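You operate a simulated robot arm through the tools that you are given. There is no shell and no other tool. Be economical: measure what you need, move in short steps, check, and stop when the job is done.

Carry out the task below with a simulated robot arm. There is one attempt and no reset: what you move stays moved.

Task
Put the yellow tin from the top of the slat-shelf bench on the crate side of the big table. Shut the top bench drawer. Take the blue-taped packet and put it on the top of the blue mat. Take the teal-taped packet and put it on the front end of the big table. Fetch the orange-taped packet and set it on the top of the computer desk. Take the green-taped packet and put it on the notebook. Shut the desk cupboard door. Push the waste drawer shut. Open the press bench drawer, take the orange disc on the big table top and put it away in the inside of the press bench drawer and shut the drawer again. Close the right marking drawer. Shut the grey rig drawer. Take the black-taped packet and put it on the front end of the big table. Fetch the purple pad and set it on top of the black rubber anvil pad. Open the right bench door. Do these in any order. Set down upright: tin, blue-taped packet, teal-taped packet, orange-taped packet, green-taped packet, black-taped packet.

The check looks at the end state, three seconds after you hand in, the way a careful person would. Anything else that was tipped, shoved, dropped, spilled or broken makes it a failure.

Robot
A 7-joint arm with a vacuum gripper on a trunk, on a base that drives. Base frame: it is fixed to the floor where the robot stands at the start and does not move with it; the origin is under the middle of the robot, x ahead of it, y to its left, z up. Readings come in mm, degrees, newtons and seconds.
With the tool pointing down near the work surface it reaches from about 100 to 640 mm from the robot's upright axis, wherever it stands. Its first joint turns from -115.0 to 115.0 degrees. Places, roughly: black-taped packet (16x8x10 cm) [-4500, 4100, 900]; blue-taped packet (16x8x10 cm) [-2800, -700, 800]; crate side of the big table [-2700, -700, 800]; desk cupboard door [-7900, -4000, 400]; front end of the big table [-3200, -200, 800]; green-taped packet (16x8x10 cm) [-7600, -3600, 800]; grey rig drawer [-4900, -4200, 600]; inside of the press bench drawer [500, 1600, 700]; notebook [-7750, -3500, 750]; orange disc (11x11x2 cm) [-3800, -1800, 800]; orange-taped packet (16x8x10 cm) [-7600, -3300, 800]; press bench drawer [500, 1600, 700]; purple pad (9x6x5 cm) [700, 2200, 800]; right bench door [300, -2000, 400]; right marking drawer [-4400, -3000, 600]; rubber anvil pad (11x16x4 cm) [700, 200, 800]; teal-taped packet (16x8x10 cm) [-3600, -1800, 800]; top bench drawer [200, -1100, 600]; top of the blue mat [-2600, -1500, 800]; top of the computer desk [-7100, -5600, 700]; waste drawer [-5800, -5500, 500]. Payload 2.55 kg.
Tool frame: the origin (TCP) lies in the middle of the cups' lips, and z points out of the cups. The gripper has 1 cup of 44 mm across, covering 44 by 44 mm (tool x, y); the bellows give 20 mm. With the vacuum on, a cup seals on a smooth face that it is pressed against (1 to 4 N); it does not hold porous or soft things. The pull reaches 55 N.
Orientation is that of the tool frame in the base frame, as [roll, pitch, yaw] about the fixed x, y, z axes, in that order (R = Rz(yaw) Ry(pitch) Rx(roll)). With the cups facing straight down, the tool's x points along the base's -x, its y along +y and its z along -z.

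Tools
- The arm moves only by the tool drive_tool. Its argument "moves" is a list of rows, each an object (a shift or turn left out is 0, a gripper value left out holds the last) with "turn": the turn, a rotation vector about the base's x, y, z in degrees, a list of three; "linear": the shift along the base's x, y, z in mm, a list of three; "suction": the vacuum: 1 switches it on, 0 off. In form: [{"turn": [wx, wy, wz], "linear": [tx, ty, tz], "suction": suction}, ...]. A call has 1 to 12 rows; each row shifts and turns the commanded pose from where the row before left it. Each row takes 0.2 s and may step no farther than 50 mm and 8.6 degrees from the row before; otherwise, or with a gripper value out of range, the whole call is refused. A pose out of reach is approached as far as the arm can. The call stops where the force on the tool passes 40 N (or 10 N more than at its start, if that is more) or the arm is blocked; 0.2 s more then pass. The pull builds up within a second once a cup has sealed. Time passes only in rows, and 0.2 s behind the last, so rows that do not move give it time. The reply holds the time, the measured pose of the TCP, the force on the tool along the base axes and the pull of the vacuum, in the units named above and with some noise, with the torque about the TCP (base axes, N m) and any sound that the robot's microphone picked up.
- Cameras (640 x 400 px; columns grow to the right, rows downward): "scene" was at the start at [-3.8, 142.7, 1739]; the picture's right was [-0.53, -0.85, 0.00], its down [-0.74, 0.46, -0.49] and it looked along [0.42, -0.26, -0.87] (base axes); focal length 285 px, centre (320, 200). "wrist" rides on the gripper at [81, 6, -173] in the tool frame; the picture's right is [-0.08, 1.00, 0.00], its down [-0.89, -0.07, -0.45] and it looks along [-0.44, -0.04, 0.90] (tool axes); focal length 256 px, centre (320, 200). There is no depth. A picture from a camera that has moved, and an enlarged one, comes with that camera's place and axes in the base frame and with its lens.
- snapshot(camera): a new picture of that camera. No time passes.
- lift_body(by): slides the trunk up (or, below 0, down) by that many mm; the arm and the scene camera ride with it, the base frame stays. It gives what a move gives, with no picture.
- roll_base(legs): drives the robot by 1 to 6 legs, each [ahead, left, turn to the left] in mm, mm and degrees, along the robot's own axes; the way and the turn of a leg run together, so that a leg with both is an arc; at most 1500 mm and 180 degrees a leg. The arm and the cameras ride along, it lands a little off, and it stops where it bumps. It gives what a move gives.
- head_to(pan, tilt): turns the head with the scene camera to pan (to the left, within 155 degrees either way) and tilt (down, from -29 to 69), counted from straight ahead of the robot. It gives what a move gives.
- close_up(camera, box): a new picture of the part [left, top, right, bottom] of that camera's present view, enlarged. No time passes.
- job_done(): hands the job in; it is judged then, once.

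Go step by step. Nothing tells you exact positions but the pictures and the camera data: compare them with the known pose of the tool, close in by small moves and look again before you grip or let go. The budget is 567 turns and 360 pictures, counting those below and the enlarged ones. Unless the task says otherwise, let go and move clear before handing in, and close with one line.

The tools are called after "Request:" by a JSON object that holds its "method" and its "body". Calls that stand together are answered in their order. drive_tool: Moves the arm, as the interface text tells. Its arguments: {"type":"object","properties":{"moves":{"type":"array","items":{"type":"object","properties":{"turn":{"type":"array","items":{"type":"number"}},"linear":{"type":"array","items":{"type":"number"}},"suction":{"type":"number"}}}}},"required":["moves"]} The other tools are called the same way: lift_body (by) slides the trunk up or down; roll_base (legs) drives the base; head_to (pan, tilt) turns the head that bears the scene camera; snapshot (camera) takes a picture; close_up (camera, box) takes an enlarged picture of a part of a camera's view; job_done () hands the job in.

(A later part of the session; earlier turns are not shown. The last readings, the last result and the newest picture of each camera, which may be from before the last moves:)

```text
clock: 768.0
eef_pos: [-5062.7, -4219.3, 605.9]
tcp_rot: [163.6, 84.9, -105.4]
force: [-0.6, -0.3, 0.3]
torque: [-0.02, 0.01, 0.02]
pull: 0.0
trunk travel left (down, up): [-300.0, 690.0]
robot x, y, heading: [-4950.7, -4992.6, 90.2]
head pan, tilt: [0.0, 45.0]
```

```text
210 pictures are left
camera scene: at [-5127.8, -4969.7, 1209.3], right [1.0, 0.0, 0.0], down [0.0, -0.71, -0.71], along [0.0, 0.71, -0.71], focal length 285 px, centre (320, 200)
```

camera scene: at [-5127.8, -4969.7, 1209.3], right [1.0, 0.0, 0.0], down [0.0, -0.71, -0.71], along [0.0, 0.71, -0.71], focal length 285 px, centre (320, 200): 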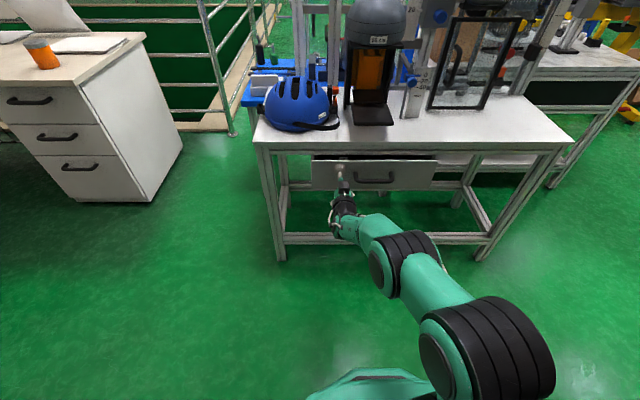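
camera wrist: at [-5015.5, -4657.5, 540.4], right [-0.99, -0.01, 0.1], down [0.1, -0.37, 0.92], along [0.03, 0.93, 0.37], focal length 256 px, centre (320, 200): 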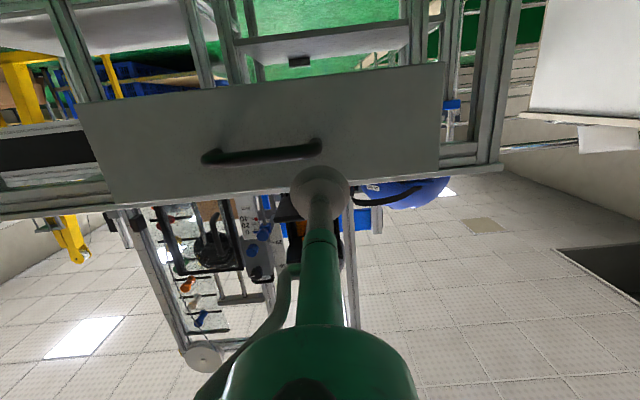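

Request:
{"method": "drive_tool", "body": {"moves": [{"linear": [0, 8, 0]}, {"linear": [0, 8, 0]}, {"linear": [0, 8, 0]}, {"linear": [0, 8, 0]}, {"linear": [0, 8, 0]}, {"linear": [0, 8, 0]}]}}

Request:
{"method": "close_up", "body": {"camera": "scene", "box": [240, 110, 480, 230]}}

```text
clock: 769.4
eef_pos: [-5062.9, -4176.6, 603.9]
tcp_rot: [165.1, 84.7, -104.1]
force: [0.5, -39.4, 2.1]
torque: [0.04, 0.17, -0.03]
pull: 0.1
trunk travel left (down, up): [-300.0, 690.0]
robot x, y, heading: [-4949.1, -4996.5, 90.2]
head pan, tilt: [0.0, 45.0]
```

```text
2.67 times, centred on (360, 170) of scene
camera zoom: at [-5127.7, -4974.4, 1209.4], right [1.0, 0.0, 0.0], down [0.0, -0.7, -0.71], along [0.0, 0.71, -0.7], focal length 759 px, centre (213, 280)
```

zoom: 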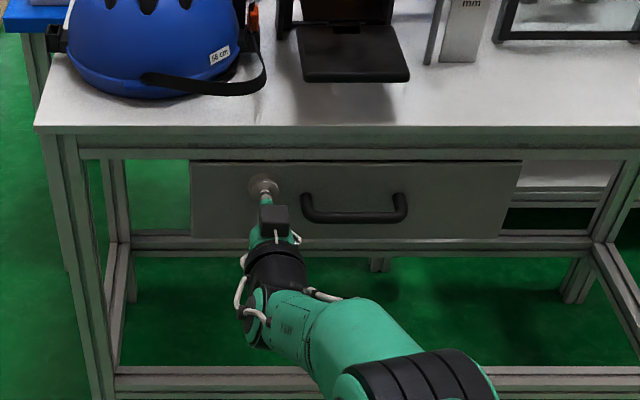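

Grey rig drawer shut. Back off, fold tool down, and reposition for the waste drawer (facing −y).

Request:
{"method": "roll_base", "body": {"legs": [[-110, 0, 0]]}}

Request:
{"method": "lift_body", "body": {"by": 400}}

Request:
{"method": "drive_tool", "body": {"moves": [{"turn": [-8.4, 0, 0], "linear": [0, -26, 0]}, {"turn": [-8.4, 0, 0], "linear": [0, -26, 0]}, {"turn": [-8.4, 0, 0], "linear": [0, -26, 0]}, {"turn": [-8.4, 0, 0], "linear": [0, -26, 0]}, {"turn": [-8.4, 0, 0], "linear": [0, -26, -5]}, {"turn": [-8.4, 0, 0], "linear": [0, -26, -10]}, {"turn": [-8.4, 0, 0], "linear": [0, -26, -10]}, {"turn": [-8.4, 0, 0], "linear": [0, -26, -10]}, {"turn": [-8.4, 0, 0], "linear": [0, -26, -10]}, {"turn": [-8.4, 0, 0], "linear": [0, -26, -10]}, {"linear": [0, -30, 0]}]}}

Request:
{"method": "roll_base", "body": {"legs": [[0, 750, 0], [250, 0, 0], [0, 0, 90], [0, 0, 90]]}}

Request:
{"method": "head_to", "body": {"pan": 0, "tilt": 35}}

Request:
{"method": "snapshot", "body": {"camera": "scene"}}

```text
clock: 770.6
eef_pos: [-5061.7, -4284.0, 605.4]
tcp_rot: [163.8, 84.8, -105.5]
force: [-0.5, -0.2, 0.7]
torque: [0.0, -0.02, -0.02]
pull: 0.1
trunk travel left (down, up): [-300.0, 690.0]
robot x, y, heading: [-4949.9, -5106.4, 90.1]
head pan, tilt: [0.0, 45.0]
```

```text
clock: 774.5
eef_pos: [-5062.5, -4282.8, 1005.0]
tcp_rot: [163.8, 84.8, -105.4]
force: [0.0, 0.1, -0.5]
torque: [0.0, -0.04, -0.02]
pull: 0.0
trunk travel left (down, up): [-700.0, 290.0]
robot x, y, heading: [-4949.5, -5102.5, 89.9]
head pan, tilt: [0.0, 45.0]
```

```text
clock: 776.9
eef_pos: [-5062.4, -4574.9, 950.4]
tcp_rot: [179.1, 1.2, -91.3]
force: [-0.6, -0.2, -0.3]
torque: [-0.02, 0.02, 0.0]
pull: 0.0
trunk travel left (down, up): [-700.0, 290.0]
robot x, y, heading: [-4951.3, -5103.7, 90.2]
head pan, tilt: [0.0, 45.0]
```

```text
clock: 790.1
eef_pos: [-5577.4, -5377.5, 949.8]
tcp_rot: [179.1, 1.1, 90.1]
force: [0.7, 0.4, 0.0]
torque: [-0.03, 0.02, 0.02]
pull: 0.1
trunk travel left (down, up): [-700.0, 290.0]
robot x, y, heading: [-5702.0, -4850.4, -88.4]
head pan, tilt: [0.0, 45.0]
```

```text
clock: 790.8
eef_pos: [-5576.6, -5378.2, 950.2]
tcp_rot: [179.0, 1.0, 90.2]
force: [-0.6, 0.4, -0.3]
torque: [-0.01, -0.01, -0.03]
pull: 0.1
trunk travel left (down, up): [-700.0, 290.0]
robot x, y, heading: [-5701.0, -4852.2, -88.3]
head pan, tilt: [0.0, 35.0]
```

```text
208 pictures are left
camera scene: at [-5525.0, -4873.2, 1624.0], right [-1.0, -0.03, 0.0], down [-0.02, 0.57, -0.82], along [0.02, -0.82, -0.57], focal length 285 px, centre (320, 200)
```

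scene: 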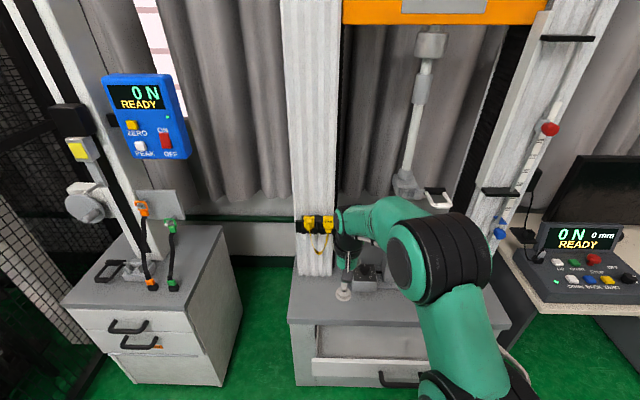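

Request:
{"method": "roll_base", "body": {"legs": [[-400, 0, -1.5]]}}

Request:
{"method": "head_to", "body": {"pan": 0, "tilt": 45}}

Request:
{"method": "lift_body", "body": {"by": -400}}

Request:
{"method": "snapshot", "body": {"camera": "scene"}}

```text
clock: 793.3
eef_pos: [-5594.6, -4976.0, 949.4]
tcp_rot: [179.2, 1.1, 88.9]
force: [0.7, 1.0, 0.6]
torque: [0.03, 0.02, -0.03]
pull: 0.0
trunk travel left (down, up): [-700.0, 290.0]
robot x, y, heading: [-5711.2, -4448.2, -89.7]
head pan, tilt: [0.0, 35.0]
```

```text
clock: 794.0
eef_pos: [-5594.9, -4976.6, 949.4]
tcp_rot: [179.1, 1.0, 88.9]
force: [0.2, 0.2, 0.2]
torque: [0.01, 0.01, -0.01]
pull: 0.1
trunk travel left (down, up): [-700.0, 290.0]
robot x, y, heading: [-5709.0, -4447.8, -89.7]
head pan, tilt: [0.0, 45.0]
```

```text
clock: 797.9
eef_pos: [-5595.1, -4977.7, 550.1]
tcp_rot: [179.2, 1.0, 89.1]
force: [0.5, 0.9, -0.3]
torque: [0.02, 0.0, 0.03]
pull: 0.0
trunk travel left (down, up): [-300.0, 690.0]
robot x, y, heading: [-5703.6, -4447.6, -89.6]
head pan, tilt: [0.0, 45.0]
```

```text
207 pictures are left
camera scene: at [-5532.5, -4466.6, 1209.3], right [-1.0, -0.01, 0.0], down [0.0, 0.71, -0.71], along [0.0, -0.71, -0.71], focal length 285 px, centre (320, 200)
```

scene: 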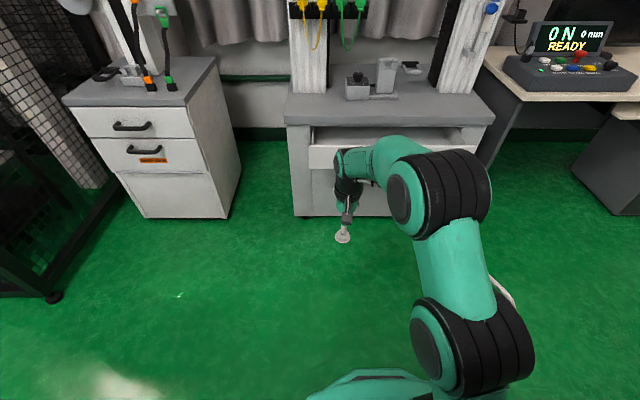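

Drawer face is ~z 485–591 at y≈−5375; push at x≈−5600 (handle is near −5780). Level the tool toward −y.

Request:
{"method": "lift_body", "body": {"by": -60}}

Request:
{"method": "drive_tool", "body": {"moves": [{"turn": [-8.5, 0, 0], "linear": [0, -20, 5]}, {"turn": [-8.5, 0, 0], "linear": [0, -20, 5]}, {"turn": [-8.5, 0, 0], "linear": [0, -20, 5]}, {"turn": [-8.5, 0, 0], "linear": [0, -20, 5]}, {"turn": [-8.5, 0, 0], "linear": [0, -20, 5]}, {"turn": [-8.5, 0, 0], "linear": [0, -20, 5]}, {"turn": [-8.5, 0, 0], "linear": [0, -20, 5]}, {"turn": [-8.5, 0, 0], "linear": [0, -20, 5]}, {"turn": [-8.5, 0, 0], "linear": [0, -20, 5]}, {"turn": [-8.5, 0, 0], "linear": [0, -20, 5]}]}}

Request:
{"method": "snapshot", "body": {"camera": "wrist"}}

Request:
{"method": "snapshot", "body": {"camera": "scene"}}

```text
clock: 798.9
eef_pos: [-5596.0, -4977.3, 490.1]
tcp_rot: [179.2, 1.0, 89.1]
force: [0.0, 0.0, 0.3]
torque: [-0.02, -0.02, 0.0]
pull: 0.1
trunk travel left (down, up): [-240.0, 750.0]
robot x, y, heading: [-5710.3, -4444.1, -89.7]
head pan, tilt: [0.0, 45.0]
```

```text
clock: 801.0
eef_pos: [-5595.7, -5177.0, 540.2]
tcp_rot: [162.9, 86.1, 73.8]
force: [-0.5, -0.3, 0.4]
torque: [0.05, 0.02, -0.01]
pull: 0.1
trunk travel left (down, up): [-240.0, 750.0]
robot x, y, heading: [-5709.3, -4448.1, -89.8]
head pan, tilt: [0.0, 45.0]
```

```text
206 pictures are left
camera wrist: at [-5589.6, -4998.6, 471.4], right [0.99, 0.01, 0.1], down [-0.1, 0.38, 0.92], along [-0.03, -0.92, 0.38], focal length 256 px, centre (320, 200)
```

wrist: 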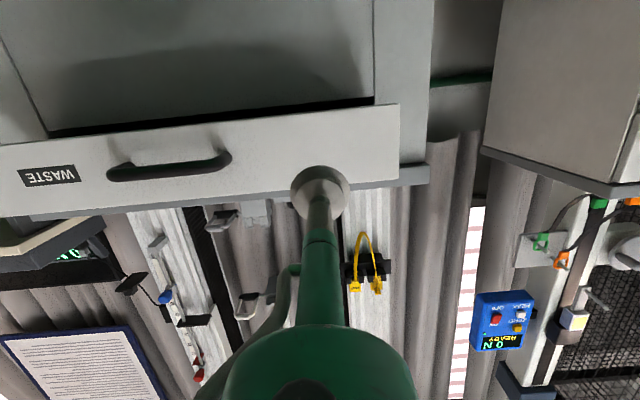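

```text
205 pictures are left
camera scene: at [-5532.6, -4466.4, 1149.3], right [-1.0, -0.01, 0.0], down [0.0, 0.71, -0.71], along [0.0, -0.71, -0.71], focal length 285 px, centre (320, 200)
```

scene: 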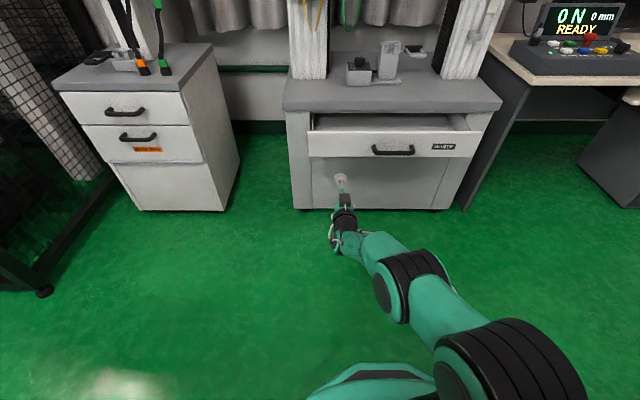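

Aligned on the face, clear of the handle. Push.

Request:
{"method": "roll_base", "body": {"legs": [[230, 0, 0]]}}

Request:
{"method": "drive_tool", "body": {"moves": [{"linear": [0, -12, 0]}, {"linear": [0, -12, 0]}, {"linear": [0, -12, 0]}, {"linear": [0, -10, 0]}, {"linear": [0, -10, 0]}, {"linear": [0, -8, 0]}, {"linear": [0, -8, 0]}, {"linear": [0, -8, 0]}]}}

Request:
{"method": "snapshot", "body": {"camera": "scene"}}

```text
clock: 802.8
eef_pos: [-5596.4, -5409.3, 539.8]
tcp_rot: [164.4, 85.8, 75.1]
force: [-0.1, -0.2, -0.3]
torque: [0.01, -0.03, -0.01]
pull: 0.1
trunk travel left (down, up): [-240.0, 750.0]
robot x, y, heading: [-5707.6, -4679.4, -89.9]
head pan, tilt: [0.0, 45.0]
```

```text
clock: 804.6
eef_pos: [-5596.6, -5489.3, 538.7]
tcp_rot: [164.5, 86.0, 75.2]
force: [0.4, 1.4, -0.5]
torque: [0.01, -0.03, -0.01]
pull: 0.1
trunk travel left (down, up): [-240.0, 750.0]
robot x, y, heading: [-5706.9, -4676.9, -89.7]
head pan, tilt: [0.0, 45.0]
```

```text
204 pictures are left
camera scene: at [-5531.6, -4698.8, 1149.3], right [-1.0, 0.0, 0.0], down [0.0, 0.71, -0.71], along [0.0, -0.71, -0.71], focal length 285 px, centre (320, 200)
```

scene: 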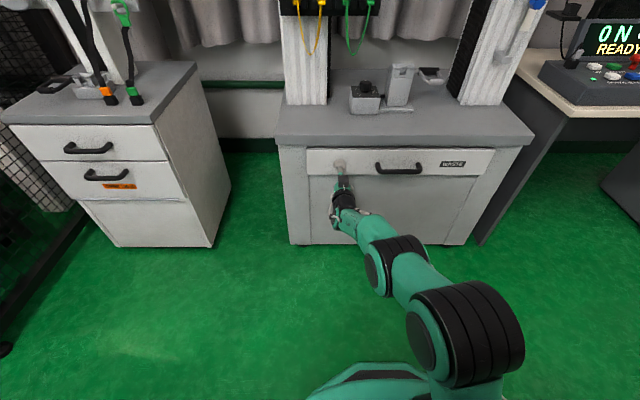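

Request:
{"method": "drive_tool", "body": {"moves": [{"linear": [0, -6, 0]}, {"linear": [0, -6, 0]}, {"linear": [0, -6, 0]}, {"linear": [0, -6, 0]}, {"linear": [0, -6, 0]}]}}

Request:
{"method": "close_up", "body": {"camera": "scene", "box": [260, 110, 540, 250]}}

```text
clock: 805.5
eef_pos: [-5597.7, -5504.8, 539.1]
tcp_rot: [164.6, 85.9, 75.4]
force: [-4.2, 28.2, 8.4]
torque: [0.28, -0.04, 0.1]
pull: 0.0
trunk travel left (down, up): [-240.0, 750.0]
robot x, y, heading: [-5709.5, -4676.4, -89.5]
head pan, tilt: [0.0, 45.0]
stopped in row 4: the force on the tool passed its limit (the readings are from after the stop); the commanded pose is now the measured one
```

```text
2.29 times, centred on (400, 180) of scene
camera zoom: at [-5532.2, -4694.4, 1149.6], right [-1.0, 0.0, 0.0], down [0.0, 0.7, -0.71], along [0.0, -0.71, -0.7], focal length 650 px, centre (137, 246)
```

zoom: 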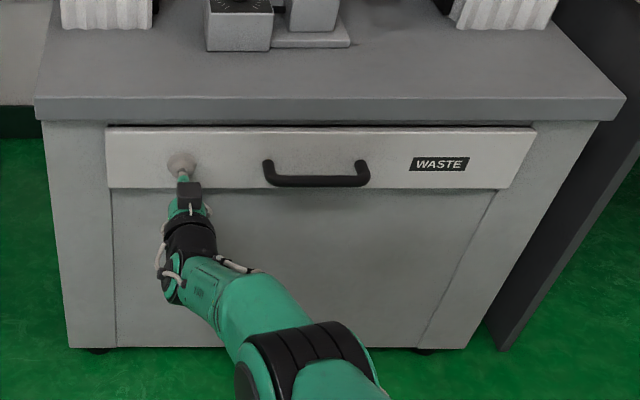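

Waste drawer shut. Back off, fold the tool down, and look at the desk area to the west.

Request:
{"method": "roll_base", "body": {"legs": [[-250, 0, 0]]}}

Request:
{"method": "lift_body", "body": {"by": 400}}

Request:
{"method": "drive_tool", "body": {"moves": [{"turn": [8.4, 0, 0], "linear": [0, 26, 0]}, {"turn": [8.4, 0, 0], "linear": [0, 26, 0]}, {"turn": [8.4, 0, 0], "linear": [0, 26, 0]}, {"turn": [8.4, 0, 0], "linear": [0, 26, 0]}, {"turn": [8.4, 0, 0], "linear": [0, 26, -5]}, {"turn": [8.4, 0, 0], "linear": [0, 26, -10]}, {"turn": [8.4, 0, 0], "linear": [0, 26, -10]}, {"turn": [8.4, 0, 0], "linear": [0, 26, -10]}, {"turn": [8.4, 0, 0], "linear": [0, 26, -10]}, {"turn": [8.4, 0, 0], "linear": [0, 26, -10]}, {"turn": [1.5, 0, 0], "linear": [0, 30, 0]}]}}

Request:
{"method": "lift_body", "body": {"by": 200}}

Request:
{"method": "head_to", "body": {"pan": -80, "tilt": 25}}

Request:
{"method": "snapshot", "body": {"camera": "scene"}}

Request:
{"method": "head_to", "body": {"pan": -130, "tilt": 25}}

Request:
{"method": "snapshot", "body": {"camera": "scene"}}

```text
clock: 807.3
eef_pos: [-5595.8, -5257.1, 534.1]
tcp_rot: [166.1, 85.7, 76.8]
force: [-0.1, 0.6, 0.2]
torque: [0.02, 0.0, 0.01]
pull: 0.1
trunk travel left (down, up): [-240.0, 750.0]
robot x, y, heading: [-5707.9, -4429.7, -89.9]
head pan, tilt: [0.0, 45.0]
```

```text
clock: 811.2
eef_pos: [-5595.9, -5257.2, 934.6]
tcp_rot: [166.0, 85.5, 76.8]
force: [-0.3, -0.7, 0.1]
torque: [0.03, 0.0, 0.02]
pull: 0.1
trunk travel left (down, up): [-640.0, 350.0]
robot x, y, heading: [-5709.3, -4428.0, -89.9]
head pan, tilt: [0.0, 45.0]
```

```text
clock: 813.6
eef_pos: [-5596.8, -4964.3, 881.8]
tcp_rot: [179.1, 0.0, 88.9]
force: [0.4, -0.4, 0.5]
torque: [-0.05, 0.01, 0.0]
pull: 0.0
trunk travel left (down, up): [-640.0, 350.0]
robot x, y, heading: [-5709.7, -4427.7, -89.7]
head pan, tilt: [0.0, 45.0]
```

```text
clock: 815.7
eef_pos: [-5598.4, -4966.4, 1080.9]
tcp_rot: [179.2, 0.3, 89.0]
force: [0.0, -0.5, -0.2]
torque: [-0.02, 0.01, 0.0]
pull: 0.1
trunk travel left (down, up): [-840.0, 150.0]
robot x, y, heading: [-5709.6, -4429.3, -89.5]
head pan, tilt: [0.0, 45.0]
```

```text
clock: 817.3
eef_pos: [-5597.8, -4967.2, 1080.4]
tcp_rot: [179.2, 0.1, 89.1]
force: [-0.3, -0.1, 0.6]
torque: [0.0, 0.02, 0.0]
pull: 0.0
trunk travel left (down, up): [-840.0, 150.0]
robot x, y, heading: [-5710.2, -4428.8, -89.5]
head pan, tilt: [-80.0, 25.0]
```

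```text
202 pictures are left
camera scene: at [-5623.8, -4382.7, 1779.8], right [-0.18, 0.98, 0.0], down [0.42, 0.08, -0.91], along [-0.89, -0.16, -0.42], focal length 285 px, centre (320, 200)
```

scene: 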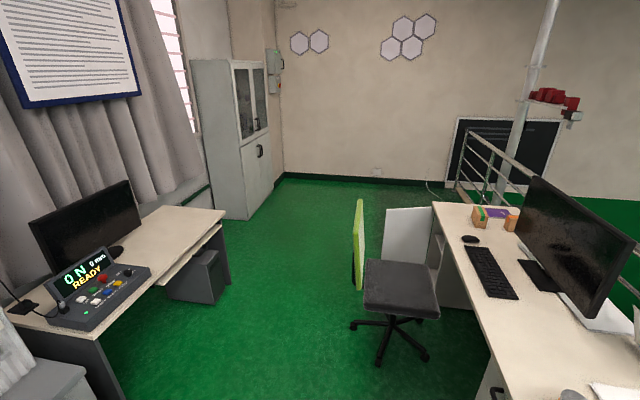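

```text
clock: 818.4
eef_pos: [-5597.2, -4966.0, 1080.9]
tcp_rot: [179.1, 0.1, 89.0]
force: [0.5, 0.5, 0.1]
torque: [0.03, -0.01, -0.02]
pull: 0.1
trunk travel left (down, up): [-840.0, 150.0]
robot x, y, heading: [-5710.3, -4424.2, -89.7]
head pan, tilt: [-130.0, 25.0]
```

```text
201 pictures are left
camera scene: at [-5604.2, -4307.4, 1779.9], right [0.64, 0.77, 0.0], down [0.33, -0.27, -0.91], along [-0.7, 0.58, -0.42], focal length 285 px, centre (320, 200)
```

scene: 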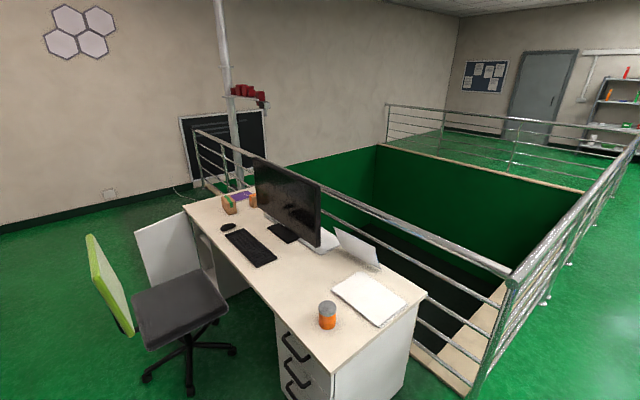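

Request:
{"method": "close_up", "body": {"camera": "scene", "box": [120, 170, 340, 310]}}

```text
2.86 times, centred on (230, 240) of scene
camera zoom: at [-5604.2, -4307.4, 1779.9], right [0.64, 0.77, 0.0], down [0.33, -0.27, -0.91], along [-0.7, 0.58, -0.42], focal length 813 px, centre (577, 86)
```

zoom: 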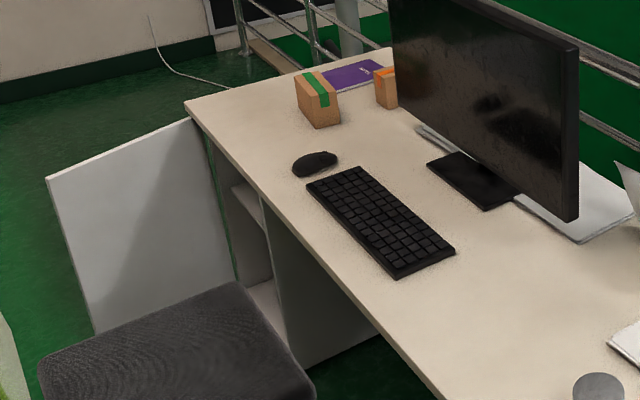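

Now the desk: the cupboard door (hinge ≈(−7910,−3835), free edge ≈(−7824,−4215)) stands ~77° open. I'll go along y≈−4850 to the southwest and push it diagonally shut with heading 45°.

Request:
{"method": "roll_base", "body": {"legs": [[0, 0, -90], [0, 430, 0], [1300, 0, 0], [1300, 0, 0]]}}

Request:
{"method": "head_to", "body": {"pan": -70, "tilt": 35}}

Request:
{"method": "snapshot", "body": {"camera": "scene"}}

```text
clock: 837.2
eef_pos: [-8853.1, -4990.0, 1080.6]
tcp_rot: [179.2, 0.2, -0.2]
force: [-0.3, -0.4, 0.4]
torque: [-0.01, -0.01, -0.04]
pull: 0.1
trunk travel left (down, up): [-840.0, 150.0]
robot x, y, heading: [-8315.4, -4867.0, -178.8]
head pan, tilt: [-130.0, 25.0]
```

```text
clock: 838.5
eef_pos: [-8853.9, -4990.8, 1080.6]
tcp_rot: [179.2, 0.2, -0.2]
force: [-0.5, -0.2, 0.6]
torque: [-0.01, -0.02, -0.01]
pull: 0.1
trunk travel left (down, up): [-840.0, 150.0]
robot x, y, heading: [-8316.0, -4871.1, -178.8]
head pan, tilt: [-70.0, 35.0]
```

```text
199 pictures are left
camera scene: at [-8284.3, -4962.2, 1764.1], right [0.93, 0.36, 0.0], down [0.21, -0.54, -0.82], along [-0.29, 0.76, -0.57], focal length 285 px, centre (320, 200)
```

scene: 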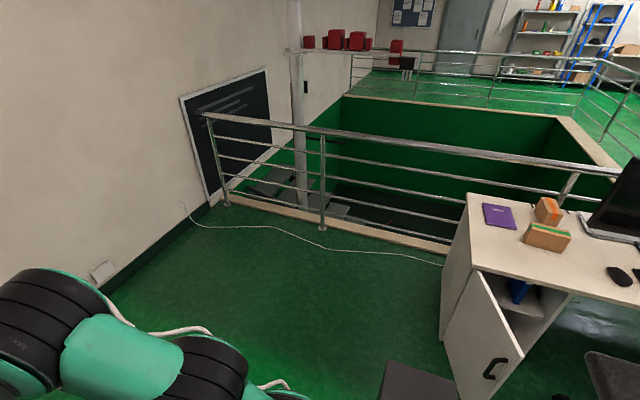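

The door's handle is near its free edge; hinge ≈(−7912,−3876), free edge ≈(−7785,−4220). Turn to 45°, shift left, lower, and level the tool in that direction.

Request:
{"method": "roll_base", "body": {"legs": [[0, 0, -136], [0, 110, 0]]}}

Request:
{"method": "lift_body", "body": {"by": -400}}

Request:
{"method": "lift_body", "body": {"by": -290}}

Request:
{"method": "drive_tool", "body": {"moves": [{"turn": [6, -6, 0], "linear": [13, 13, 5]}, {"turn": [6, -6, 0], "linear": [13, 13, 5]}, {"turn": [6, -6, 0], "linear": [13, 13, 5]}, {"turn": [6, -6, 0], "linear": [13, 13, 5]}, {"turn": [6, -6, 0], "linear": [13, 13, 5]}, {"turn": [6, -6, 0], "linear": [13, 13, 5]}, {"turn": [6, -6, 0], "linear": [13, 13, 5]}, {"turn": [6, -6, 0], "linear": [13, 13, 5]}, {"turn": [6, -6, 0], "linear": [13, 13, 5]}, {"turn": [6, -6, 0], "linear": [13, 13, 5]}]}}

Request:
{"method": "head_to", "body": {"pan": 0, "tilt": 40}}

Request:
{"method": "snapshot", "body": {"camera": "scene"}}

Request:
{"method": "snapshot", "body": {"camera": "wrist"}}

```text
clock: 845.3
eef_pos: [-8095.6, -4331.2, 1080.1]
tcp_rot: [179.2, 0.2, -135.7]
force: [-0.3, 0.4, -0.6]
torque: [-0.02, -0.02, -0.01]
pull: 0.0
trunk travel left (down, up): [-840.0, 150.0]
robot x, y, heading: [-8392.4, -4792.2, 45.8]
head pan, tilt: [-70.0, 35.0]
```

```text
clock: 849.1
eef_pos: [-8096.7, -4331.9, 680.4]
tcp_rot: [179.2, 0.3, -135.7]
force: [-0.1, -0.6, -0.2]
torque: [0.03, -0.02, -0.02]
pull: 0.0
trunk travel left (down, up): [-440.0, 550.0]
robot x, y, heading: [-8393.5, -4793.5, 45.6]
head pan, tilt: [-70.0, 35.0]
```

```text
clock: 852.0
eef_pos: [-8095.4, -4331.8, 390.8]
tcp_rot: [179.2, 0.2, -135.7]
force: [0.2, 0.8, 0.4]
torque: [-0.03, -0.04, 0.0]
pull: 0.1
trunk travel left (down, up): [-150.0, 840.0]
robot x, y, heading: [-8391.9, -4796.2, 45.6]
head pan, tilt: [-70.0, 35.0]
```

```text
clock: 854.2
eef_pos: [-7964.4, -4202.7, 440.8]
tcp_rot: [169.6, 85.1, -144.6]
force: [0.1, -0.9, 0.7]
torque: [-0.03, 0.04, 0.02]
pull: 0.0
trunk travel left (down, up): [-150.0, 840.0]
robot x, y, heading: [-8394.2, -4792.8, 45.8]
head pan, tilt: [-70.0, 35.0]
```

```text
clock: 855.6
eef_pos: [-7964.4, -4202.4, 441.1]
tcp_rot: [171.0, 84.9, -143.3]
force: [-0.1, -0.1, 0.3]
torque: [0.0, 0.02, 0.03]
pull: 0.0
trunk travel left (down, up): [-150.0, 840.0]
robot x, y, heading: [-8391.6, -4793.5, 45.7]
head pan, tilt: [0.0, 40.0]
```

```text
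198 pictures are left
camera scene: at [-8502.5, -4651.3, 1066.5], right [0.71, -0.7, 0.0], down [-0.45, -0.46, -0.77], along [0.54, 0.55, -0.64], focal length 285 px, centre (320, 200)
```

scene: 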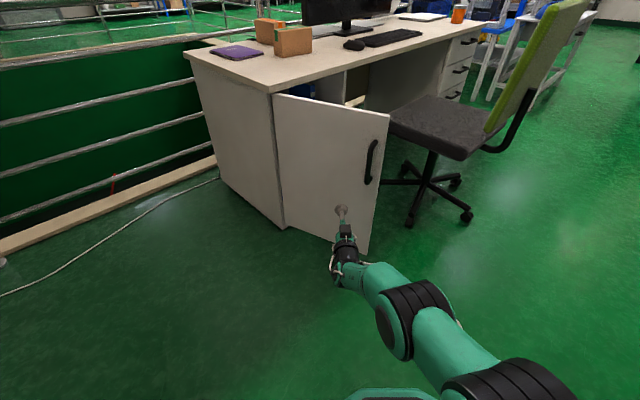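

```text
197 pictures are left
camera wrist: at [-8093.7, -4325.4, 375.4], right [-0.71, 0.7, 0.09], down [-0.2, -0.32, 0.93], along [0.68, 0.64, 0.36], focal length 256 px, centre (320, 200)
```

wrist: 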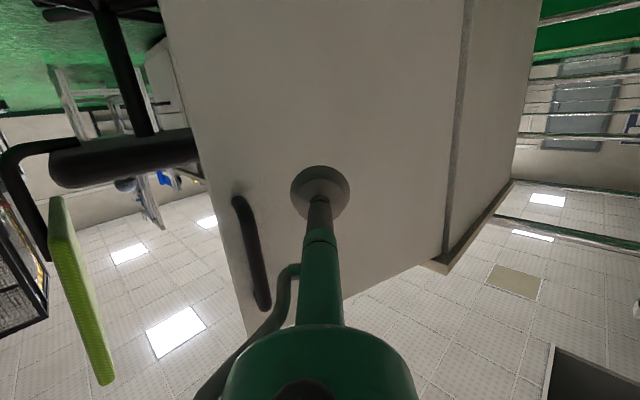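

Perfectly lined up with the door panel; the chair is outside the swing. Push forward diagonally.

Request:
{"method": "roll_base", "body": {"legs": [[200, 0, 0]]}}

Request:
{"method": "roll_base", "body": {"legs": [[120, 0, 0]]}}

Request:
{"method": "snapshot", "body": {"camera": "scene"}}

```text
clock: 857.2
eef_pos: [-7823.7, -4060.8, 439.3]
tcp_rot: [171.0, 85.0, -143.4]
force: [-0.3, -0.3, -0.3]
torque: [-0.02, 0.03, -0.02]
pull: 0.1
trunk travel left (down, up): [-150.0, 840.0]
robot x, y, heading: [-8255.1, -4649.3, 45.6]
head pan, tilt: [0.0, 40.0]
```

```text
clock: 858.5
eef_pos: [-7740.7, -3975.3, 440.0]
tcp_rot: [170.9, 85.1, -143.4]
force: [1.4, -0.3, -0.2]
torque: [0.0, -0.02, -0.06]
pull: 0.2
trunk travel left (down, up): [-150.0, 840.0]
robot x, y, heading: [-8168.8, -4564.4, 45.6]
head pan, tilt: [0.0, 40.0]
```

```text
196 pictures are left
camera scene: at [-8279.2, -4423.3, 1066.5], right [0.71, -0.7, 0.0], down [-0.45, -0.46, -0.77], along [0.54, 0.55, -0.64], focal length 285 px, centre (320, 200)
```

scene: 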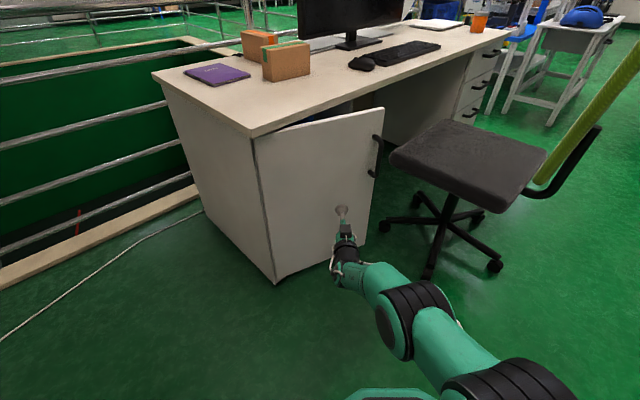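

Request:
{"method": "roll_base", "body": {"legs": [[90, 0, 0]]}}

Request:
{"method": "drive_tool", "body": {"moves": [{"linear": [4, 8, 0]}, {"linear": [4, 8, 0]}, {"linear": [4, 8, 0]}, {"linear": [3, 8, 0]}, {"linear": [3, 8, 0]}, {"linear": [3, 8, 0]}, {"linear": [3, 8, 0]}, {"linear": [3, 8, 0]}]}}

Request:
{"method": "snapshot", "body": {"camera": "scene"}}

```text
clock: 859.6
eef_pos: [-7676.2, -3911.6, 440.1]
tcp_rot: [170.9, 84.9, -143.5]
force: [0.2, 1.0, -0.1]
torque: [0.03, -0.01, 0.0]
pull: 0.1
trunk travel left (down, up): [-150.0, 840.0]
robot x, y, heading: [-8106.2, -4501.1, 45.4]
head pan, tilt: [0.0, 40.0]
```

```text
clock: 861.4
eef_pos: [-7651.7, -3846.9, 440.9]
tcp_rot: [171.2, 85.0, -143.3]
force: [0.3, 0.5, -0.5]
torque: [-0.02, 0.01, -0.01]
pull: 0.0
trunk travel left (down, up): [-150.0, 840.0]
robot x, y, heading: [-8109.0, -4500.2, 45.2]
head pan, tilt: [0.0, 40.0]
```

```text
195 pictures are left
camera scene: at [-8216.1, -4359.0, 1066.5], right [0.71, -0.7, 0.0], down [-0.45, -0.46, -0.77], along [0.54, 0.55, -0.64], focal length 285 px, centre (320, 200)
```

scene: 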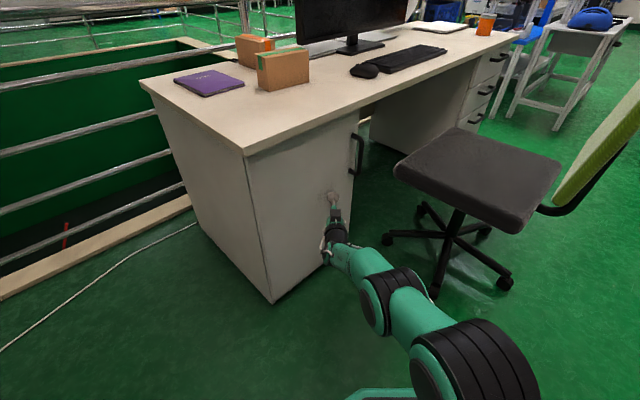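

Request:
{"method": "drive_tool", "body": {"moves": [{"linear": [0, 6, 0]}, {"linear": [0, 6, 0]}, {"linear": [0, 6, 0]}, {"linear": [0, 6, 0]}, {"linear": [0, 6, 0]}, {"linear": [0, 6, 0]}]}}

Request:
{"method": "close_up", "body": {"camera": "scene", "box": [220, 80, 420, 310]}}

```text
clock: 862.7
eef_pos: [-7642.0, -3822.6, 436.6]
tcp_rot: [168.8, 84.7, -146.8]
force: [2.4, -10.1, 1.8]
torque: [0.02, 0.09, 0.33]
pull: 0.0
trunk travel left (down, up): [-150.0, 840.0]
robot x, y, heading: [-8103.4, -4500.0, 45.3]
head pan, tilt: [0.0, 40.0]
stopped in row 6: the force on the tool passed its limit (the readings are from after the stop); the commanded pose is now the measured one
```

```text
1.74 times, centred on (320, 195) of scene
camera zoom: at [-8215.5, -4360.3, 1066.6], right [0.71, -0.7, 0.0], down [-0.45, -0.46, -0.77], along [0.54, 0.55, -0.64], focal length 495 px, centre (320, 209)
```

zoom: 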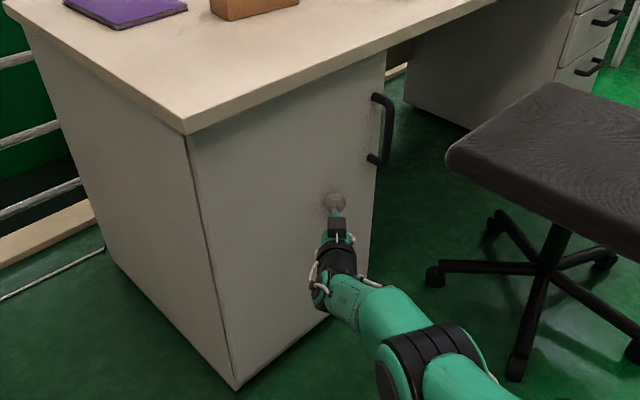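

Cupboard door is shut. Back off, fold up, and go to the desk's west end facing +x.

Request:
{"method": "roll_base", "body": {"legs": [[-250, 0, 0]]}}

Request:
{"method": "lift_body", "body": {"by": 400}}

Request:
{"method": "lift_body", "body": {"by": 300}}

Request:
{"method": "drive_tool", "body": {"moves": [{"turn": [-5.9, 5.9, 0], "linear": [-18, -18, 0]}, {"turn": [-5.9, 5.9, 0], "linear": [-18, -18, 0]}, {"turn": [-5.9, 5.9, 0], "linear": [-18, -18, 0]}, {"turn": [-5.9, 5.9, 0], "linear": [-18, -18, 0]}, {"turn": [-5.9, 5.9, 0], "linear": [-18, -18, -5]}, {"turn": [-5.9, 5.9, 0], "linear": [-18, -18, -10]}, {"turn": [-5.9, 5.9, 0], "linear": [-18, -18, -10]}, {"turn": [-5.9, 5.9, 0], "linear": [-18, -18, -10]}, {"turn": [-5.9, 5.9, 0], "linear": [-18, -18, -10]}, {"turn": [-5.9, 5.9, 0], "linear": [-18, -18, -10]}, {"turn": [-0.5, 0.5, 0], "linear": [-18, -18, 0]}]}}

```text
clock: 864.5
eef_pos: [-7818.1, -3996.2, 437.6]
tcp_rot: [170.2, 84.7, -144.8]
force: [-0.3, -0.5, -0.2]
torque: [0.02, -0.01, -0.01]
pull: 0.0
trunk travel left (down, up): [-150.0, 840.0]
robot x, y, heading: [-8280.0, -4680.6, 45.2]
head pan, tilt: [0.0, 40.0]
```

```text
clock: 868.4
eef_pos: [-7818.4, -3995.6, 836.0]
tcp_rot: [170.2, 84.7, -144.8]
force: [0.4, 0.6, 0.6]
torque: [0.02, 0.03, 0.0]
pull: 0.1
trunk travel left (down, up): [-550.0, 440.0]
robot x, y, heading: [-8279.2, -4677.3, 45.3]
head pan, tilt: [0.0, 40.0]
```

```text
clock: 871.4
eef_pos: [-7817.9, -3996.1, 1136.4]
tcp_rot: [170.2, 84.6, -144.8]
force: [-0.2, -1.1, -0.8]
torque: [-0.01, 0.0, 0.01]
pull: 0.0
trunk travel left (down, up): [-850.0, 140.0]
robot x, y, heading: [-8280.5, -4680.2, 45.4]
head pan, tilt: [0.0, 40.0]
```

```text
clock: 873.8
eef_pos: [-8019.3, -4197.0, 1083.2]
tcp_rot: [179.9, 0.7, -135.9]
force: [0.0, 0.4, 0.8]
torque: [0.06, -0.03, 0.0]
pull: 0.0
trunk travel left (down, up): [-850.0, 140.0]
robot x, y, heading: [-8279.4, -4679.1, 45.4]
head pan, tilt: [0.0, 40.0]
```

Request:
{"method": "roll_base", "body": {"legs": [[-100, 0, 0], [0, 0, -45.4], [0, 900, 0]]}}

Request:
{"method": "head_to", "body": {"pan": 0, "tilt": 50}}

Request:
{"method": "snapshot", "body": {"camera": "scene"}}

Request:
{"method": "snapshot", "body": {"camera": "wrist"}}

```text
clock: 881.4
eef_pos: [-7806.4, -3712.3, 1080.6]
tcp_rot: [-180.0, 0.7, 177.5]
force: [-0.6, -0.8, -0.6]
torque: [-0.02, 0.01, 0.02]
pull: 0.1
trunk travel left (down, up): [-850.0, 140.0]
robot x, y, heading: [-8340.6, -3856.0, -1.1]
head pan, tilt: [0.0, 40.0]
```

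```text
clock: 882.1
eef_pos: [-7805.9, -3712.8, 1081.8]
tcp_rot: [-180.0, 0.6, 177.5]
force: [0.1, -0.3, 0.6]
torque: [-0.01, 0.01, 0.02]
pull: 0.1
trunk travel left (down, up): [-850.0, 140.0]
robot x, y, heading: [-8336.0, -3851.2, -1.0]
head pan, tilt: [0.0, 50.0]
```

```text
193 pictures are left
camera scene: at [-8317.6, -3677.3, 1752.4], right [-0.02, -1.0, 0.0], down [-0.77, 0.02, -0.64], along [0.64, -0.01, -0.77], focal length 285 px, centre (320, 200)
```

scene: 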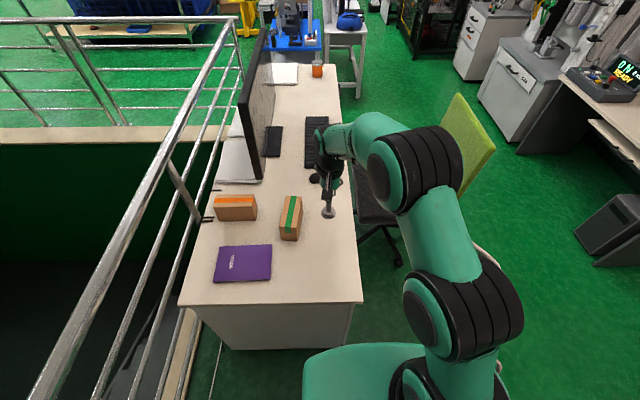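

```text
192 pictures are left
camera wrist: at [-7887.1, -3703.0, 1254.0], right [0.12, 0.99, 0.0], down [0.88, -0.11, 0.46], along [0.45, -0.05, -0.89], focal length 256 px, centre (320, 200)
```

wrist: 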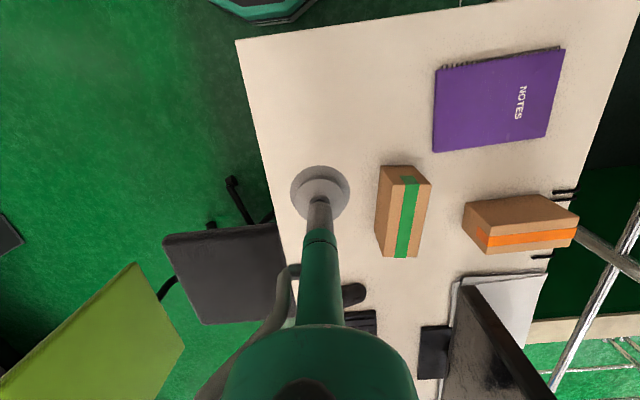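

Green packet top ≈(−7649,−3578), orange ≈(−7592,−3357), notebook centre ≈(−7798,−3388). Pick the green one first.

Request:
{"method": "roll_base", "body": {"legs": [[0, 200, 1], [90, 0, 0]]}}

Request:
{"method": "drive_tool", "body": {"moves": [{"linear": [25, -20, -40], "turn": [0, 0, 2]}, {"linear": [25, -20, -38]}, {"linear": [10, -10, -40]}, {"linear": [0, 0, -30]}]}}

Request:
{"method": "snapshot", "body": {"camera": "wrist"}}

```text
clock: 884.4
eef_pos: [-7715.6, -3505.9, 1082.8]
tcp_rot: [-179.9, 0.7, 178.5]
force: [-1.0, 0.6, 0.4]
torque: [0.0, 0.01, -0.02]
pull: 0.0
trunk travel left (down, up): [-850.0, 140.0]
robot x, y, heading: [-8245.0, -3655.6, -0.1]
head pan, tilt: [0.0, 50.0]
```

```text
refused: row 1 steps farther than a row can; nothing moved
```

```text
191 pictures are left
camera wrist: at [-7797.5, -3497.0, 1253.8], right [0.11, 0.99, 0.0], down [0.89, -0.1, 0.46], along [0.45, -0.05, -0.89], focal length 256 px, centre (320, 200)
```

wrist: 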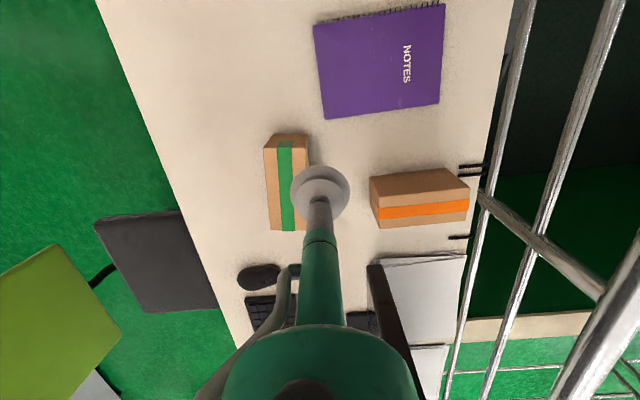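

Request:
{"method": "drive_tool", "body": {"moves": [{"linear": [20, -20, -36], "turn": [0, 0, 1.5]}, {"linear": [20, -20, -36]}, {"linear": [20, -18, -36]}, {"linear": [15, -10, -30]}]}}

Request:
{"method": "snapshot", "body": {"camera": "wrist"}}

```text
clock: 885.4
eef_pos: [-7637.1, -3575.6, 944.2]
tcp_rot: [180.0, 0.8, 180.0]
force: [-0.3, 0.2, 0.4]
torque: [0.04, 0.01, -0.03]
pull: 0.0
trunk travel left (down, up): [-850.0, 140.0]
robot x, y, heading: [-8242.3, -3651.3, -0.2]
head pan, tilt: [0.0, 50.0]
```

```text
190 pictures are left
camera wrist: at [-7719.4, -3568.2, 1114.9], right [0.08, 1.0, 0.0], down [0.89, -0.07, 0.46], along [0.45, -0.04, -0.89], focal length 256 px, centre (320, 200)
```

wrist: 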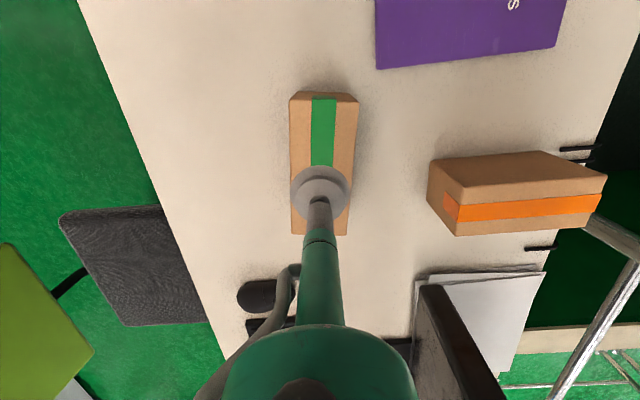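

Request:
{"method": "drive_tool", "body": {"moves": [{"linear": [4, 2, -40]}, {"linear": [3, 1, -15], "suction": 1}, {"linear": [0, 0, -8]}, {"linear": [0, 0, -5]}, {"linear": [0, 0, -5]}, {"linear": [0, 0, -5]}, {"linear": [0, 0, -4]}, {"linear": [0, 0, -4]}]}}

```text
clock: 887.2
eef_pos: [-7634.8, -3572.0, 858.5]
tcp_rot: [-179.9, 0.6, 179.9]
force: [0.7, -0.3, -0.4]
torque: [0.0, 0.07, -0.02]
pull: 52.3
trunk travel left (down, up): [-850.0, 140.0]
robot x, y, heading: [-8247.3, -3653.0, -0.3]
head pan, tilt: [0.0, 50.0]
```

Request:
{"method": "drive_tool", "body": {"moves": [{"linear": [0, 0, 15]}, {"linear": [0, 0, 40]}, {"linear": [0, 0, 45]}, {"linear": [-10, 10, 40]}, {"linear": [-30, 35, 0]}, {"linear": [-30, 35, 0]}, {"linear": [-30, 35, 0]}, {"linear": [-30, 35, 0]}, {"linear": [-30, 28, 0]}]}}

Request:
{"method": "snapshot", "body": {"camera": "wrist"}}

Request:
{"method": "snapshot", "body": {"camera": "scene"}}

```text
clock: 889.2
eef_pos: [-7794.7, -3391.4, 999.2]
tcp_rot: [180.0, 0.7, 179.8]
force: [0.4, 1.1, -2.6]
torque: [-0.01, 0.03, -0.04]
pull: 54.5
trunk travel left (down, up): [-850.0, 140.0]
robot x, y, heading: [-8246.2, -3651.6, -0.2]
head pan, tilt: [0.0, 50.0]
```

```text
189 pictures are left
camera wrist: at [-7876.6, -3384.2, 1169.8], right [0.08, 1.0, 0.0], down [0.89, -0.07, 0.46], along [0.46, -0.04, -0.89], focal length 256 px, centre (320, 200)
```

wrist: 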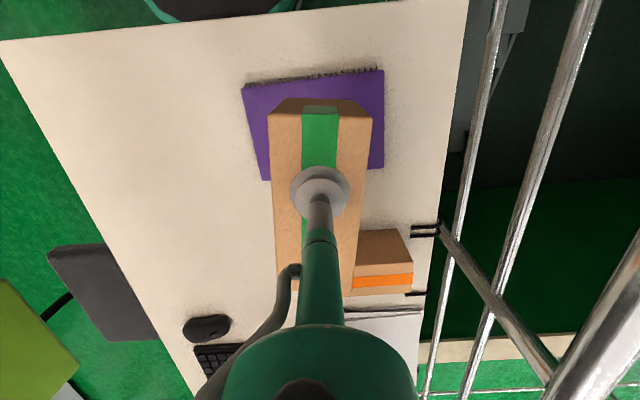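

```text
188 pictures are left
camera scene: at [-8230.6, -3476.9, 1752.3], right [-0.01, -1.0, 0.0], down [-0.77, 0.0, -0.64], along [0.64, 0.0, -0.77], focal length 285 px, centre (320, 200)
```

scene: 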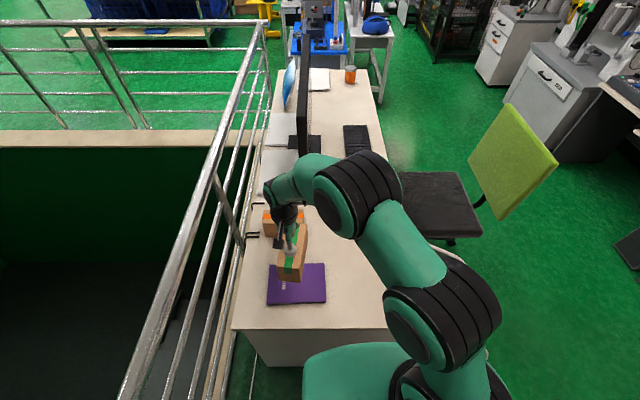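

The notebook is ~145×205 mm (long in y), so rotate the packet 90° to lie along y before lowering.

Request:
{"method": "drive_tool", "body": {"moves": [{"turn": [0, 0, -8.5]}, {"turn": [0, 0, -8.5]}, {"turn": [0, 0, -8.5]}, {"turn": [0, 0, -8.5]}, {"turn": [0, 0, -8.5]}, {"turn": [0, 0, -8.5]}, {"turn": [0, 0, -8.5]}, {"turn": [0, 0, -8.5]}, {"turn": [0, 0, -8.5]}, {"turn": [0, 0, -8.5]}, {"turn": [0, 0, -5], "linear": [-6, 0, 0]}]}}

Request:
{"method": "snapshot", "body": {"camera": "scene"}}

```text
clock: 891.6
eef_pos: [-7801.3, -3392.1, 998.1]
tcp_rot: [-180.0, 0.7, 89.7]
force: [-0.1, -0.4, -3.8]
torque: [0.08, -0.05, 0.0]
pull: 54.9
trunk travel left (down, up): [-850.0, 140.0]
robot x, y, heading: [-8248.3, -3656.6, -0.2]
head pan, tilt: [0.0, 50.0]
```

```text
187 pictures are left
camera scene: at [-8229.6, -3477.7, 1752.3], right [-0.01, -1.0, 0.0], down [-0.77, 0.0, -0.64], along [0.64, 0.0, -0.77], focal length 285 px, centre (320, 200)
```

scene: 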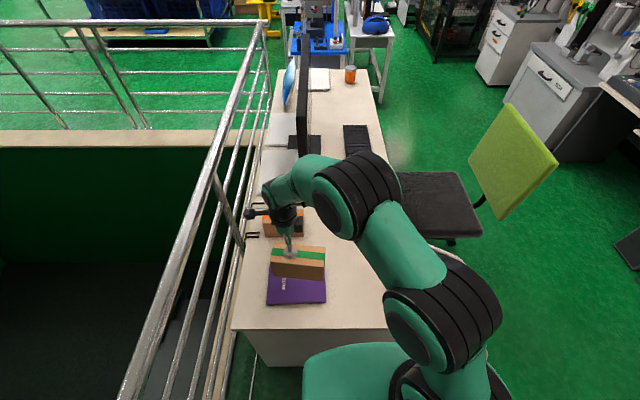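

Request:
{"method": "drive_tool", "body": {"moves": [{"linear": [0, 0, -40]}, {"linear": [0, 0, -40]}, {"linear": [0, 0, -20]}, {"linear": [0, 0, -8]}, {"linear": [0, 0, -6]}, {"linear": [0, 0, -5]}, {"linear": [0, 0, -4]}, {"linear": [0, 0, -4]}, {"linear": [0, 0, -4]}]}}

Request:
{"method": "close_up", "body": {"camera": "scene", "box": [210, 190, 390, 340]}}

Request:
{"method": "snapshot", "body": {"camera": "wrist"}}

```text
clock: 893.6
eef_pos: [-7801.1, -3394.3, 866.7]
tcp_rot: [180.0, 0.7, 89.9]
force: [-0.4, 0.6, -3.2]
torque: [0.05, -0.02, 0.0]
pull: 54.8
trunk travel left (down, up): [-850.0, 140.0]
robot x, y, heading: [-8246.2, -3652.1, -0.3]
head pan, tilt: [0.0, 50.0]
```

```text
2.67 times, centred on (300, 265) of scene
camera zoom: at [-8229.0, -3477.6, 1752.3], right [-0.01, -1.0, 0.0], down [-0.77, 0.0, -0.64], along [0.64, 0.0, -0.77], focal length 759 px, centre (373, 27)
```

zoom: 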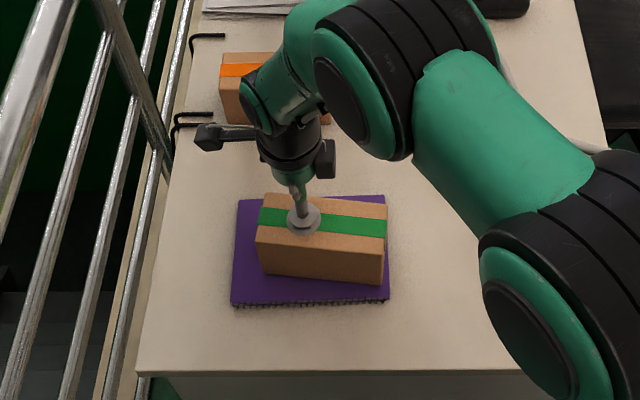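

```text
185 pictures are left
camera wrist: at [-7793.3, -3310.3, 1038.8], right [1.0, -0.08, 0.0], down [-0.07, -0.89, 0.46], along [-0.04, -0.45, -0.89], focal length 256 px, centre (320, 200)
```

wrist: 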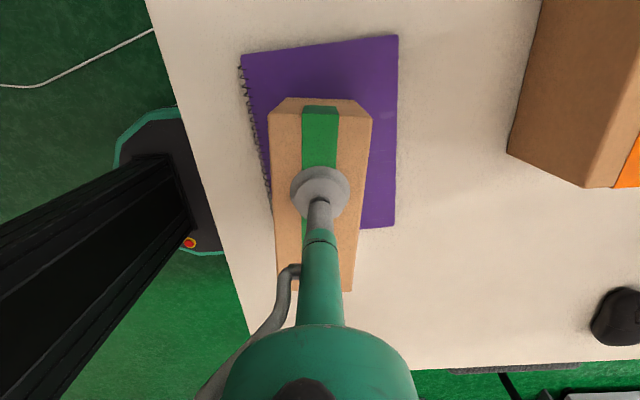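

Shift 16 mm in +y to centre it on the notebook and set it down.

Request:
{"method": "drive_tool", "body": {"moves": [{"linear": [0, 16, 0]}, {"linear": [0, 0, -4]}, {"linear": [0, 0, -3]}, {"linear": [0, 0, -3]}, {"linear": [0, 0, -3]}, {"linear": [0, 0, -3]}]}}

```text
clock: 894.9
eef_pos: [-7800.8, -3375.7, 858.8]
tcp_rot: [179.4, 0.2, 90.0]
force: [-6.8, -4.3, 21.0]
torque: [-0.34, 0.2, -0.1]
pull: 54.5
trunk travel left (down, up): [-850.0, 140.0]
robot x, y, heading: [-8248.4, -3657.1, -0.1]
head pan, tilt: [0.0, 50.0]
stopped in row 6: the force on the tool passed its limit (the readings are from after the stop); the commanded pose is now the measured one
```

Request:
{"method": "drive_tool", "body": {"moves": [{"suction": 0, "linear": [0, 0, 3]}, {}, {}, {}, {}, {"linear": [0, 0, 8]}, {"linear": [0, 0, 20]}, {"linear": [0, 0, 40]}, {"linear": [0, 0, 40]}, {"linear": [-10, 0, 40]}]}}

Request:
{"method": "close_up", "body": {"camera": "scene", "box": [210, 190, 390, 340]}}

```text
clock: 897.1
eef_pos: [-7809.1, -3373.8, 1006.1]
tcp_rot: [179.6, 0.4, 89.9]
force: [0.2, 0.0, -0.3]
torque: [0.02, 0.02, 0.0]
pull: 0.0
trunk travel left (down, up): [-850.0, 140.0]
robot x, y, heading: [-8247.3, -3651.9, -0.3]
head pan, tilt: [0.0, 50.0]
```

```text
2.67 times, centred on (300, 265) of scene
camera zoom: at [-8231.1, -3478.4, 1752.4], right [-0.01, -1.0, 0.0], down [-0.77, 0.0, -0.64], along [0.64, 0.0, -0.77], focal length 759 px, centre (373, 27)
```

zoom: 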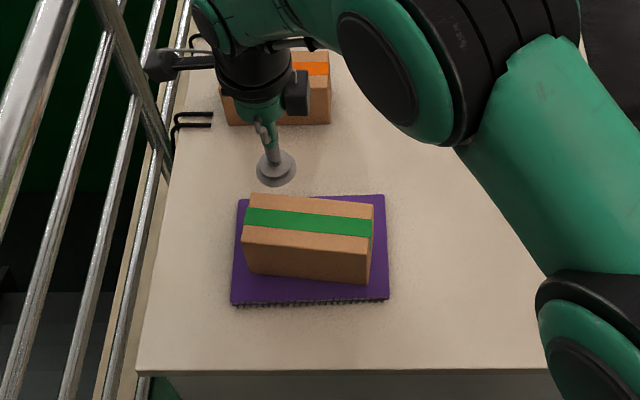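

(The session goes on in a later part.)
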